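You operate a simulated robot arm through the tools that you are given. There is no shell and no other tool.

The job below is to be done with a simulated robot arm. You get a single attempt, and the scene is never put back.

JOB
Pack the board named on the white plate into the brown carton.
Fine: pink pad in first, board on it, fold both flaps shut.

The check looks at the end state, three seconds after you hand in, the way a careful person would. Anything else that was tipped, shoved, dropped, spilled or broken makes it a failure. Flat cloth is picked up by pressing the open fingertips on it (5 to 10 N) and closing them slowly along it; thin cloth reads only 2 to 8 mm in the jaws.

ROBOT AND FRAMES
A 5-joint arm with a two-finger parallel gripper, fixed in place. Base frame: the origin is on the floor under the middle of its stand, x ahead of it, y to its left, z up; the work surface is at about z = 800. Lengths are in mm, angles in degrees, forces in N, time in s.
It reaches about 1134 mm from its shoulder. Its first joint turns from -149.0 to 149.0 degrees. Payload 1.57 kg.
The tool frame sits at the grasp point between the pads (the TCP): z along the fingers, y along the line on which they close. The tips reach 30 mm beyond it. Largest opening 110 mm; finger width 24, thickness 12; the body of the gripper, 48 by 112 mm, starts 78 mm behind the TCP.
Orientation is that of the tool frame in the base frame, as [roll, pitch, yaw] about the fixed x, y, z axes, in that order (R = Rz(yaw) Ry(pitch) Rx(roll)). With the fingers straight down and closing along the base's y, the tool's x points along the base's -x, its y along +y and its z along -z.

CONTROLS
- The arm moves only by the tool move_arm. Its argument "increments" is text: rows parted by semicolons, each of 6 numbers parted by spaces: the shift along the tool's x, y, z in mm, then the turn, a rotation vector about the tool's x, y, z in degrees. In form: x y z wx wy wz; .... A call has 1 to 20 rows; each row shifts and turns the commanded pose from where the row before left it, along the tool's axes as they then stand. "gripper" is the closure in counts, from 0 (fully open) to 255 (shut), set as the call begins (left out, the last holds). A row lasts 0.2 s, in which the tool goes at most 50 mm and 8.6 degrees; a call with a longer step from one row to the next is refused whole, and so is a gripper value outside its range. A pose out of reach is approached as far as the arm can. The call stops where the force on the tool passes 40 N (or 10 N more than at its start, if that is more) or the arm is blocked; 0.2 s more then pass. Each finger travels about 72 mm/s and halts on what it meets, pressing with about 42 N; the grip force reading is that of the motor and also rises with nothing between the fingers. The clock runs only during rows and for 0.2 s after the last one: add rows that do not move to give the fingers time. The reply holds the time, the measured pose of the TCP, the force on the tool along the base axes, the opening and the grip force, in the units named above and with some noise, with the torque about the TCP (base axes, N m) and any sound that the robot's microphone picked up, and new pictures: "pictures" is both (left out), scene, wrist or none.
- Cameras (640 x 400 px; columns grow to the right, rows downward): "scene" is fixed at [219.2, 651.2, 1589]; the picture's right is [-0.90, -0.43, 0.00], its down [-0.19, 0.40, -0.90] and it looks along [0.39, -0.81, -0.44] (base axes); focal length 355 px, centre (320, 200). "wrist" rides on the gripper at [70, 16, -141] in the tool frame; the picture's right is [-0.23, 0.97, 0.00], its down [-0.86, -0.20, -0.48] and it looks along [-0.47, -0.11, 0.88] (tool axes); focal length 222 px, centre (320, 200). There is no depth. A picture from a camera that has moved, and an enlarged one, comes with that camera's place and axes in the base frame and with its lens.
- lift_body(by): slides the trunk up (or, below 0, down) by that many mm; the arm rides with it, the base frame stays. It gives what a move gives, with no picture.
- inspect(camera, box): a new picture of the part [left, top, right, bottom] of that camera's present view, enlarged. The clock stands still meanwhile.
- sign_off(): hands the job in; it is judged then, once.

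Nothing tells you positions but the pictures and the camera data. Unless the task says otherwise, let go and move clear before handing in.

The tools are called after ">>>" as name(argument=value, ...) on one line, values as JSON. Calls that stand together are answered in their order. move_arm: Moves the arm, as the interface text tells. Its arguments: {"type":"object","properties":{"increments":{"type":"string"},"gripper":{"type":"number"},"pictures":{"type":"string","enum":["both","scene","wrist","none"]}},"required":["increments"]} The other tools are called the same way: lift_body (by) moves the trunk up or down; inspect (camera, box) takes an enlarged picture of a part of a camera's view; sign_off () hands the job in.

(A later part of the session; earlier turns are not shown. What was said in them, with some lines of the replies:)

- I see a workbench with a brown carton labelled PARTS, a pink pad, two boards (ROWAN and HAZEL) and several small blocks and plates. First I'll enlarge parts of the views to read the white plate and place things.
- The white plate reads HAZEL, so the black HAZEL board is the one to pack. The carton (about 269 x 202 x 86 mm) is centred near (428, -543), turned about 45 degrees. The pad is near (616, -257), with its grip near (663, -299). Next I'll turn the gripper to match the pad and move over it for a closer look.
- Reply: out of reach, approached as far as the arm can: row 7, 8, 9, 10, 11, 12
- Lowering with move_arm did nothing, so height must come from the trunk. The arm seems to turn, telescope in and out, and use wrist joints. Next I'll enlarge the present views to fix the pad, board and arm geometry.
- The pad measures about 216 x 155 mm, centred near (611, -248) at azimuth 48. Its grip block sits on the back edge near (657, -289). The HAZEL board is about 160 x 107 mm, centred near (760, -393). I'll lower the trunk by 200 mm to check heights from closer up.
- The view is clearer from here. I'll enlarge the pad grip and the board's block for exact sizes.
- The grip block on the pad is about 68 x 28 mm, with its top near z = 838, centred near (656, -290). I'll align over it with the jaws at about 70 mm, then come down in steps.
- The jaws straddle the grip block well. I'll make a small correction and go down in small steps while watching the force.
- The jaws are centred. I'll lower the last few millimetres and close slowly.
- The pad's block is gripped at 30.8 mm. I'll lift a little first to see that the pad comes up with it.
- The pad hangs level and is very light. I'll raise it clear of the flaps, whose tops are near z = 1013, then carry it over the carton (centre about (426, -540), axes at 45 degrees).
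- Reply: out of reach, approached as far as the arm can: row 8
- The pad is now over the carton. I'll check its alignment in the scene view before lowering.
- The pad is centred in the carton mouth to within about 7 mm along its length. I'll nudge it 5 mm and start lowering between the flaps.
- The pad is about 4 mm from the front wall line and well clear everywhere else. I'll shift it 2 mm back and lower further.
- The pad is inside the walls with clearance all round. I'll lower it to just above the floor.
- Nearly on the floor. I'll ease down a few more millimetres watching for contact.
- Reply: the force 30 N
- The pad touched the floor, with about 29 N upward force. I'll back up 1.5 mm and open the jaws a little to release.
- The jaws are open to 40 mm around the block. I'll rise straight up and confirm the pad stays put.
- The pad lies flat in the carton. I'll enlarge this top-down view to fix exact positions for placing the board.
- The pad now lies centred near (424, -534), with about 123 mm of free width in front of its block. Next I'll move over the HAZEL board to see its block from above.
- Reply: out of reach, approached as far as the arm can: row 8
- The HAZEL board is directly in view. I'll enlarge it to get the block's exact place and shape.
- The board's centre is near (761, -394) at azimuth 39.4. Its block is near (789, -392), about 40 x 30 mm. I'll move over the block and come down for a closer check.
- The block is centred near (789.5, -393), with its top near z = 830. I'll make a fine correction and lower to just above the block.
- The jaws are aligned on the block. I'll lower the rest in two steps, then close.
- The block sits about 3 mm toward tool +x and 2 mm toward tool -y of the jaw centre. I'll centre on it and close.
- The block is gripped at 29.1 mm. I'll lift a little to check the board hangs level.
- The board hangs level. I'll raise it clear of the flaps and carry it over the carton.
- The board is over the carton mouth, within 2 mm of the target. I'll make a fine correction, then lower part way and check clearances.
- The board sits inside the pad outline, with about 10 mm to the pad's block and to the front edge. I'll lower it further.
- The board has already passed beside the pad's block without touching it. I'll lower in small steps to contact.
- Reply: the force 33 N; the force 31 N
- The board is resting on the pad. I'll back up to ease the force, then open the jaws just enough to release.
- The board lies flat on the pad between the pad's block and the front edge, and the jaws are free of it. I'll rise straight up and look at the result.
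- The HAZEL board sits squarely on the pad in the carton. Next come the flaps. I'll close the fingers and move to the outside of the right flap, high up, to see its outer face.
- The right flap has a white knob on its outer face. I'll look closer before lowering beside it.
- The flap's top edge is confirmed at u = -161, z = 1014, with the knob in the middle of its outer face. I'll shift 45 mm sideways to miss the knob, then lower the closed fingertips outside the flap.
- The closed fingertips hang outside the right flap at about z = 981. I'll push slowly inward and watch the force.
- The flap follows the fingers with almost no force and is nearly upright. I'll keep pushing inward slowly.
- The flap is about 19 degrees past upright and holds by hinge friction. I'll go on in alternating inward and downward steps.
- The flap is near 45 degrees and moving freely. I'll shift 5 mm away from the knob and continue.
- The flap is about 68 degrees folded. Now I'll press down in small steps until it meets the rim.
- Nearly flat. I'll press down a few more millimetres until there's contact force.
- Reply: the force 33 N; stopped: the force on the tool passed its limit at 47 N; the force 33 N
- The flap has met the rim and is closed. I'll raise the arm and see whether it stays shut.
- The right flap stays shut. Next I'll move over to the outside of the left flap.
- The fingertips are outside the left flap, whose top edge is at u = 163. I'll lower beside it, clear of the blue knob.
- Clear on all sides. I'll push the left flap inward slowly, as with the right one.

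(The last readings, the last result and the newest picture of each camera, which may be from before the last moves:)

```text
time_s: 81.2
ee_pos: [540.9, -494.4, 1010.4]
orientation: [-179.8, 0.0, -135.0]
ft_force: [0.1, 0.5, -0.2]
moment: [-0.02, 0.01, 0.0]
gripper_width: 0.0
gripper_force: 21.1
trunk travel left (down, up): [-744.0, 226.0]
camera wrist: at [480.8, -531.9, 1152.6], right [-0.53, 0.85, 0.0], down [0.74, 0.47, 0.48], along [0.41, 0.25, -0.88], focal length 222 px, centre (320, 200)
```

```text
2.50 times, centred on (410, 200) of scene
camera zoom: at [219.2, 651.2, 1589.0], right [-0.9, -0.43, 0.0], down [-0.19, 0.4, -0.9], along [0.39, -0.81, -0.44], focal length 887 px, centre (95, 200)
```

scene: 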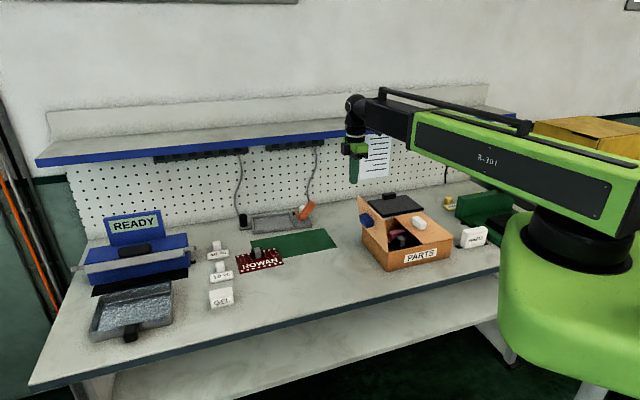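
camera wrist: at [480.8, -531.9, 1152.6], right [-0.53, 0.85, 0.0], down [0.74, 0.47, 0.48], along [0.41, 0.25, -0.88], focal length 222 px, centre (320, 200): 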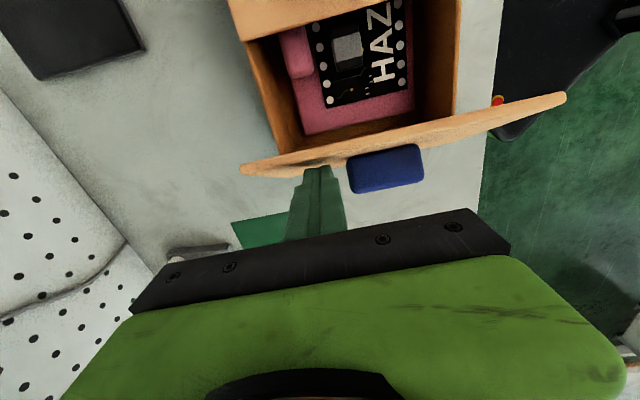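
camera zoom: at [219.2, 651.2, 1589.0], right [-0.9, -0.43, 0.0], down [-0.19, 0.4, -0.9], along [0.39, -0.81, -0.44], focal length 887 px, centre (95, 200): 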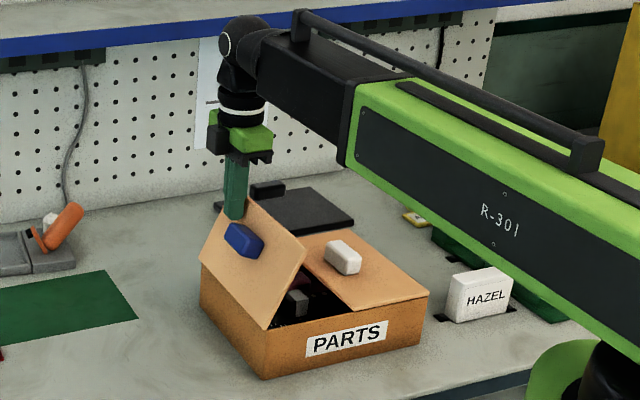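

The left flap follows as well, now about 20 degrees past upright. I'll continue inward and down.

>>> move_arm(increments="0 -5 0 0 0 0; 5 0 0 0 0 0; 5 0 0 0 0 0; 5 0 0 0 0 0; 5 0 0 0 0 0; 5 0 0 0 0 0; 0 0 0 0 0 0", gripper=255, pictures="none")

>>> lift_body(by=-15)

>>> lift_body(by=-15)

>>> inspect(camera="scene", box=[320, 120, 500, 280])

>>> inspect(camera="wrist", box=[160, 0, 560, 240])

```text
time_s: 82.8
ee_pos: [526.8, -515.9, 1010.0]
orientation: [-179.8, 0.0, -134.9]
ft_force: [-0.9, -0.2, 0.8]
moment: [0.0, -0.01, -0.02]
gripper_width: 0.0
gripper_force: 21.2
trunk travel left (down, up): [-744.0, 226.0]
```

```text
time_s: 83.4
ee_pos: [526.1, -516.7, 994.8]
orientation: [-179.9, 0.0, -134.8]
ft_force: [-0.6, 0.4, 0.4]
moment: [0.0, 0.05, -0.02]
gripper_width: 0.0
gripper_force: 21.3
trunk travel left (down, up): [-729.0, 241.0]
```

```text
time_s: 84.0
ee_pos: [526.1, -515.5, 980.6]
orientation: [-179.8, 0.0, -134.9]
ft_force: [-0.3, 0.1, -0.1]
moment: [-0.02, -0.03, -0.02]
gripper_width: 0.0
gripper_force: 21.1
trunk travel left (down, up): [-714.0, 256.0]
```

```text
2.50 times, centred on (410, 200) of scene
camera zoom: at [219.2, 651.2, 1589.0], right [-0.9, -0.43, 0.0], down [-0.19, 0.4, -0.9], along [0.39, -0.81, -0.44], focal length 887 px, centre (95, 200)
```

zoom: 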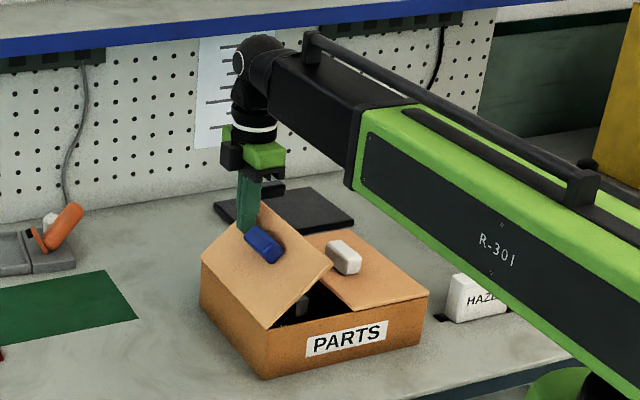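

```text
1.60 times, centred on (360, 120) of wrist
camera zoom: at [465.6, -552.5, 1122.6], right [-0.53, 0.85, 0.0], down [0.74, 0.47, 0.48], along [0.41, 0.25, -0.88], focal length 355 px, centre (256, 328)
```

zoom: 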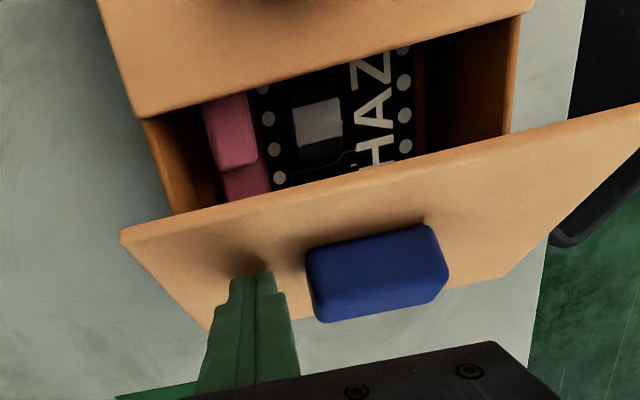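

The flap is about 43 degrees over and the finger is clear of the blue knob. I'll continue.

>>> move_arm(increments="5 0 0 0 0 0; 5 0 0 0 0 0; 5 0 0 0 0 0; 5 0 0 0 0 0; 5 0 0 0 0 0; 0 0 0 0 0 0", gripper=255, pictures="none")

>>> lift_body(by=-14)

>>> lift_body(by=-12)

>>> move_arm(increments="5 0 0 0 0 0; 5 0 0 0 0 0; 4 0 0 0 0 0; 0 0 0 0 0 0", gripper=255, pictures="wrist")

>>> inspect(camera="scene", box=[320, 120, 500, 280])

```text
time_s: 85.4
ee_pos: [508.8, -533.0, 980.3]
orientation: [-179.8, 0.0, -134.9]
ft_force: [0.7, -0.8, 0.5]
moment: [0.0, 0.0, -0.03]
gripper_width: 0.0
gripper_force: 21.2
trunk travel left (down, up): [-714.0, 256.0]
```

```text
time_s: 86.1
ee_pos: [509.3, -532.9, 966.4]
orientation: [-179.8, 0.0, -135.0]
ft_force: [0.5, 1.0, -0.5]
moment: [-0.01, 0.01, -0.01]
gripper_width: 0.0
gripper_force: 21.4
trunk travel left (down, up): [-700.0, 270.0]
```

```text
time_s: 86.7
ee_pos: [508.9, -532.6, 955.1]
orientation: [-179.8, 0.0, -134.8]
ft_force: [-0.4, -0.4, 0.5]
moment: [0.0, -0.01, 0.02]
gripper_width: 0.1
gripper_force: 21.4
trunk travel left (down, up): [-688.0, 282.0]
```

```text
time_s: 87.7
ee_pos: [499.2, -542.2, 955.6]
orientation: [-179.8, 0.0, -135.0]
ft_force: [0.0, -0.5, 0.0]
moment: [-0.01, -0.01, 0.01]
gripper_width: 0.0
gripper_force: 21.5
trunk travel left (down, up): [-688.0, 282.0]
camera wrist: at [437.9, -579.9, 1096.6], right [-0.53, 0.85, 0.0], down [0.74, 0.47, 0.48], along [0.41, 0.25, -0.88], focal length 222 px, centre (320, 200)
```

wrist: 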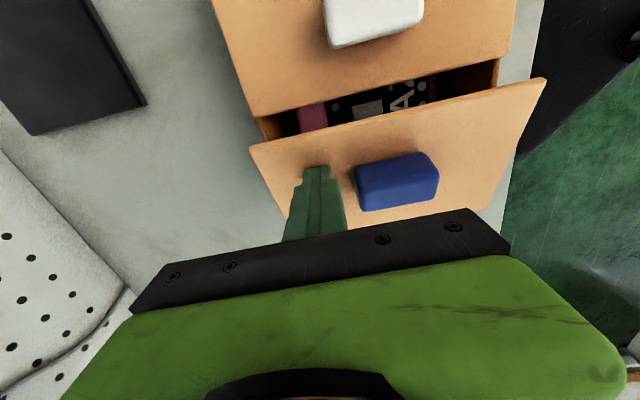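

```text
2.50 times, centred on (410, 200) of scene
camera zoom: at [219.2, 651.2, 1589.0], right [-0.9, -0.43, 0.0], down [-0.19, 0.4, -0.9], along [0.39, -0.81, -0.44], focal length 887 px, centre (95, 200)
```

zoom: 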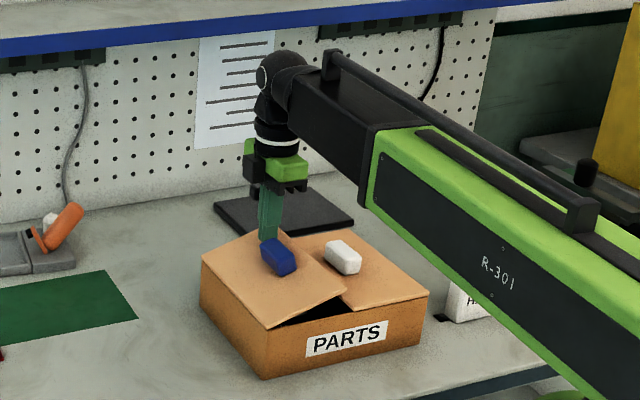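

The left flap is about 66 degrees folded. Now I'll press down in small steps.

>>> lift_body(by=-14)

>>> lift_body(by=-10)

>>> lift_body(by=-5)

>>> lift_body(by=-2.5)

>>> inspect(camera="scene", box=[320, 120, 500, 280])

>>> inspect(camera="wrist", box=[160, 0, 560, 240])

```text
time_s: 88.3
ee_pos: [499.4, -542.9, 940.9]
orientation: [-179.8, -0.1, -135.0]
ft_force: [0.0, 0.5, 0.2]
moment: [-0.01, 0.0, 0.03]
gripper_width: 0.0
gripper_force: 21.7
trunk travel left (down, up): [-674.0, 296.0]
```

```text
time_s: 88.9
ee_pos: [499.4, -542.8, 931.0]
orientation: [-179.8, 0.0, -134.9]
ft_force: [-0.2, 0.5, -0.1]
moment: [0.03, 0.03, -0.01]
gripper_width: 0.0
gripper_force: 21.2
trunk travel left (down, up): [-664.0, 306.0]
```

```text
time_s: 89.4
ee_pos: [497.9, -542.5, 926.4]
orientation: [-179.8, 0.0, -134.9]
ft_force: [-0.3, -0.2, -0.8]
moment: [-0.04, 0.01, -0.01]
gripper_width: 0.3
gripper_force: 21.0
trunk travel left (down, up): [-659.0, 311.0]
```

```text
time_s: 89.9
ee_pos: [497.5, -543.7, 923.7]
orientation: [-179.8, 0.0, -135.0]
ft_force: [1.0, -1.6, 6.3]
moment: [-0.02, -0.07, -0.03]
gripper_width: 0.0
gripper_force: 21.4
trunk travel left (down, up): [-657.0, 313.0]
```

```text
2.50 times, centred on (410, 200) of scene
camera zoom: at [219.2, 651.2, 1589.0], right [-0.9, -0.43, 0.0], down [-0.19, 0.4, -0.9], along [0.39, -0.81, -0.44], focal length 887 px, centre (95, 200)
```

zoom: 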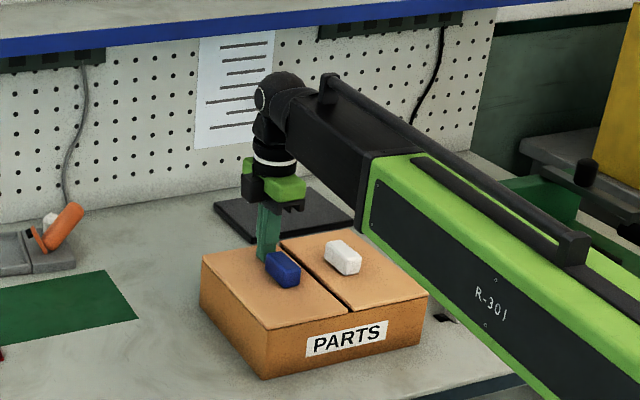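

```text
1.60 times, centred on (360, 120) of wrist
camera zoom: at [437.9, -579.7, 1065.4], right [-0.53, 0.85, 0.0], down [0.74, 0.47, 0.48], along [0.41, 0.25, -0.88], focal length 355 px, centre (256, 328)
```

zoom: 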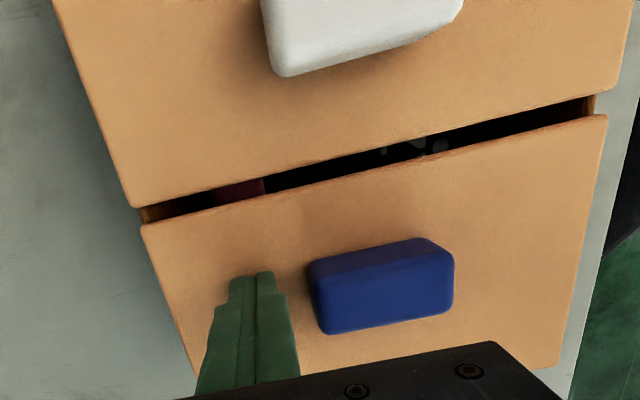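

Both flaps lie flat, with contact felt at 6 N. I'll press 1 mm more, then rise clear and check everything.

>>> lift_body(by=-1)

>>> lift_body(by=20)

>>> lift_body(by=230)

>>> move_arm(increments="-30 0 0 0 0 0; -30 0 0 0 0 0; -30 0 0 0 0 0; -30 0 0 0 0 0; -30 0 0 0 0 0; 0 0 0 0 0 0", gripper=255, pictures="both")

>>> inspect(camera="scene", box=[340, 160, 540, 290])

```text
time_s: 90.4
ee_pos: [498.2, -543.8, 923.2]
orientation: [-179.8, 0.0, -134.9]
ft_force: [4.9, -6.1, 18.2]
moment: [0.01, -0.26, -0.05]
gripper_width: 0.2
gripper_force: 21.4
trunk travel left (down, up): [-656.0, 314.0]
```

```text
time_s: 91.1
ee_pos: [498.4, -543.3, 943.5]
orientation: [-179.9, 0.1, -134.9]
ft_force: [-0.1, 0.6, -0.3]
moment: [-0.01, 0.01, 0.0]
gripper_width: 0.2
gripper_force: 21.6
trunk travel left (down, up): [-676.0, 294.0]
```

```text
time_s: 93.5
ee_pos: [498.0, -542.6, 1172.9]
orientation: [-179.8, 0.0, -134.9]
ft_force: [-0.1, -1.8, 0.6]
moment: [-0.01, 0.01, -0.03]
gripper_width: 0.0
gripper_force: 21.7
trunk travel left (down, up): [-906.0, 64.0]
```

```text
time_s: 94.9
ee_pos: [604.4, -437.6, 1172.7]
orientation: [-179.7, 0.0, -134.9]
ft_force: [-1.0, -0.7, 0.3]
moment: [-0.03, -0.03, 0.0]
gripper_width: 0.0
gripper_force: 21.2
trunk travel left (down, up): [-906.0, 64.0]
camera wrist: at [544.3, -474.9, 1314.1], right [-0.53, 0.85, 0.0], down [0.74, 0.47, 0.48], along [0.41, 0.25, -0.88], focal length 222 px, centre (320, 200)
```

scene: 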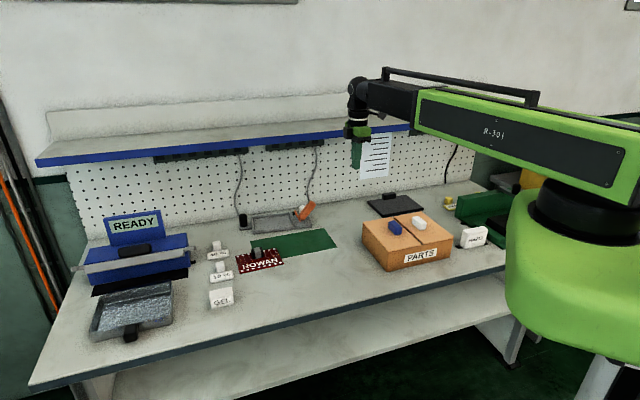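
wrist: 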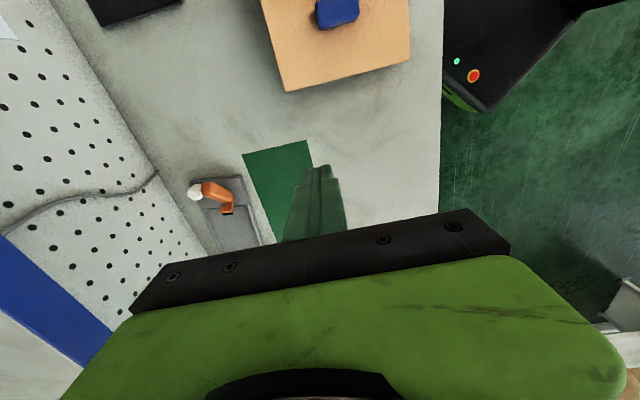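

```text
3.08 times, centred on (440, 225) of scene
camera zoom: at [219.2, 651.2, 1589.0], right [-0.9, -0.43, 0.0], down [-0.19, 0.4, -0.9], along [0.39, -0.81, -0.44], focal length 1092 px, centre (-49, 123)
```

zoom: 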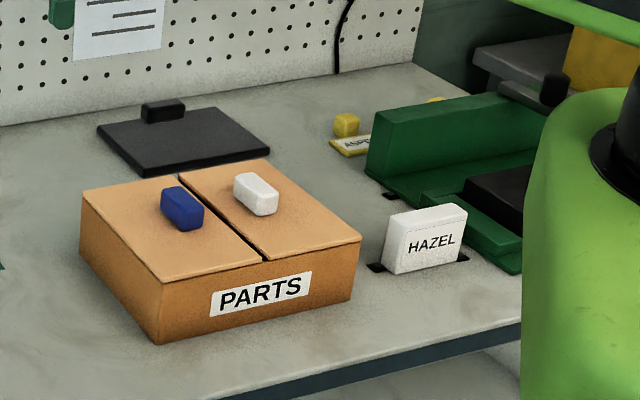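

Both flaps look flat and shut. I'll take a final close look at the carton and the other objects before handing in.

>>> inspect(camera="scene", box=[350, 195, 460, 280])

>>> inspect(camera="scene", box=[70, 190, 350, 350])

>>> inspect(camera="wrist", box=[240, 0, 440, 120])

```text
4.71 times, centred on (405, 238) of scene
camera zoom: at [219.2, 651.2, 1589.0], right [-0.9, -0.43, 0.0], down [-0.19, 0.4, -0.9], along [0.39, -0.81, -0.44], focal length 1670 px, centre (-80, 24)
```

zoom: 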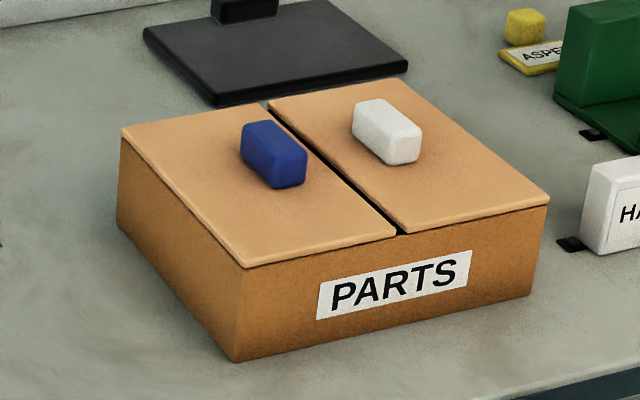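

```text
2.29 times, centred on (210, 270) of scene
camera zoom: at [219.2, 651.2, 1589.0], right [-0.9, -0.43, 0.0], down [-0.19, 0.4, -0.9], along [0.39, -0.81, -0.44], focal length 811 px, centre (571, 40)
```

zoom: 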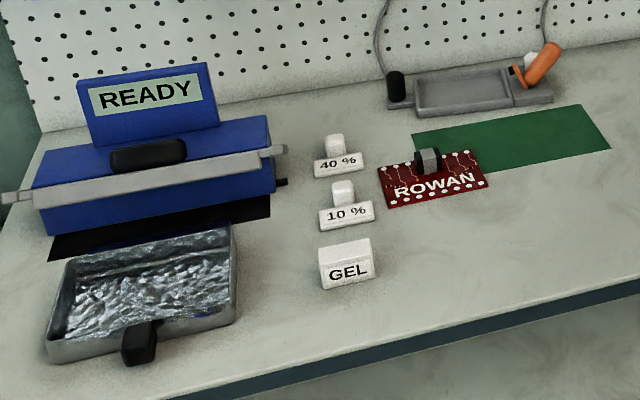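

```text
3.20 times, centred on (340, 60) of wrist
camera zoom: at [544.3, -474.9, 1314.1], right [-0.53, 0.85, 0.0], down [0.74, 0.47, 0.48], along [0.41, 0.25, -0.88], focal length 711 px, centre (256, 648)
```

zoom: 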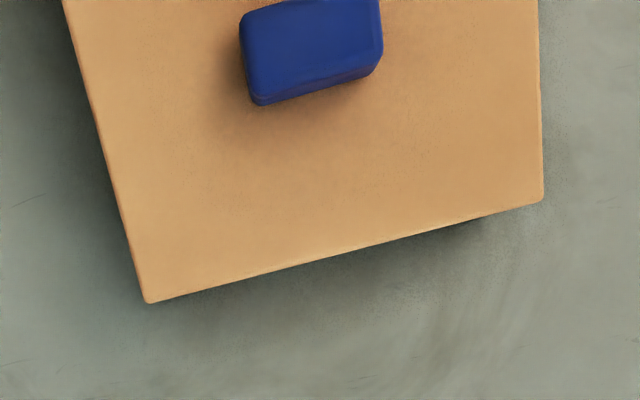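

The carton is shut with both flaps flat, and the pad and HAZEL board are inside. Everything else on the bench stands where it was, and the arm is clear with nothing in the jaws. I'm handing in the job.

>>> sign_off()

```text
The job is handed in.
```

The HAZEL board, named on the white plate, is packed in the brown carton and I've handed the job in. I haven't seen the result of the check.

- **Pad:** the pink pad went in first and lies flat on the carton floor.
- **Board:** the HAZEL board rests on the pad, between the pad's grip block and the carton's front wall.
- **Flaps:** both flaps are folded flat and stayed shut after the arm moved away, with a narrow gap where they meet.
- **Rest of the bench:** in the last pictures nothing else looked moved or tipped. I judged the carton's position by eye and it looks unmoved to within about 5 mm.

The gripper was empty and clear of the carton when I handed in.
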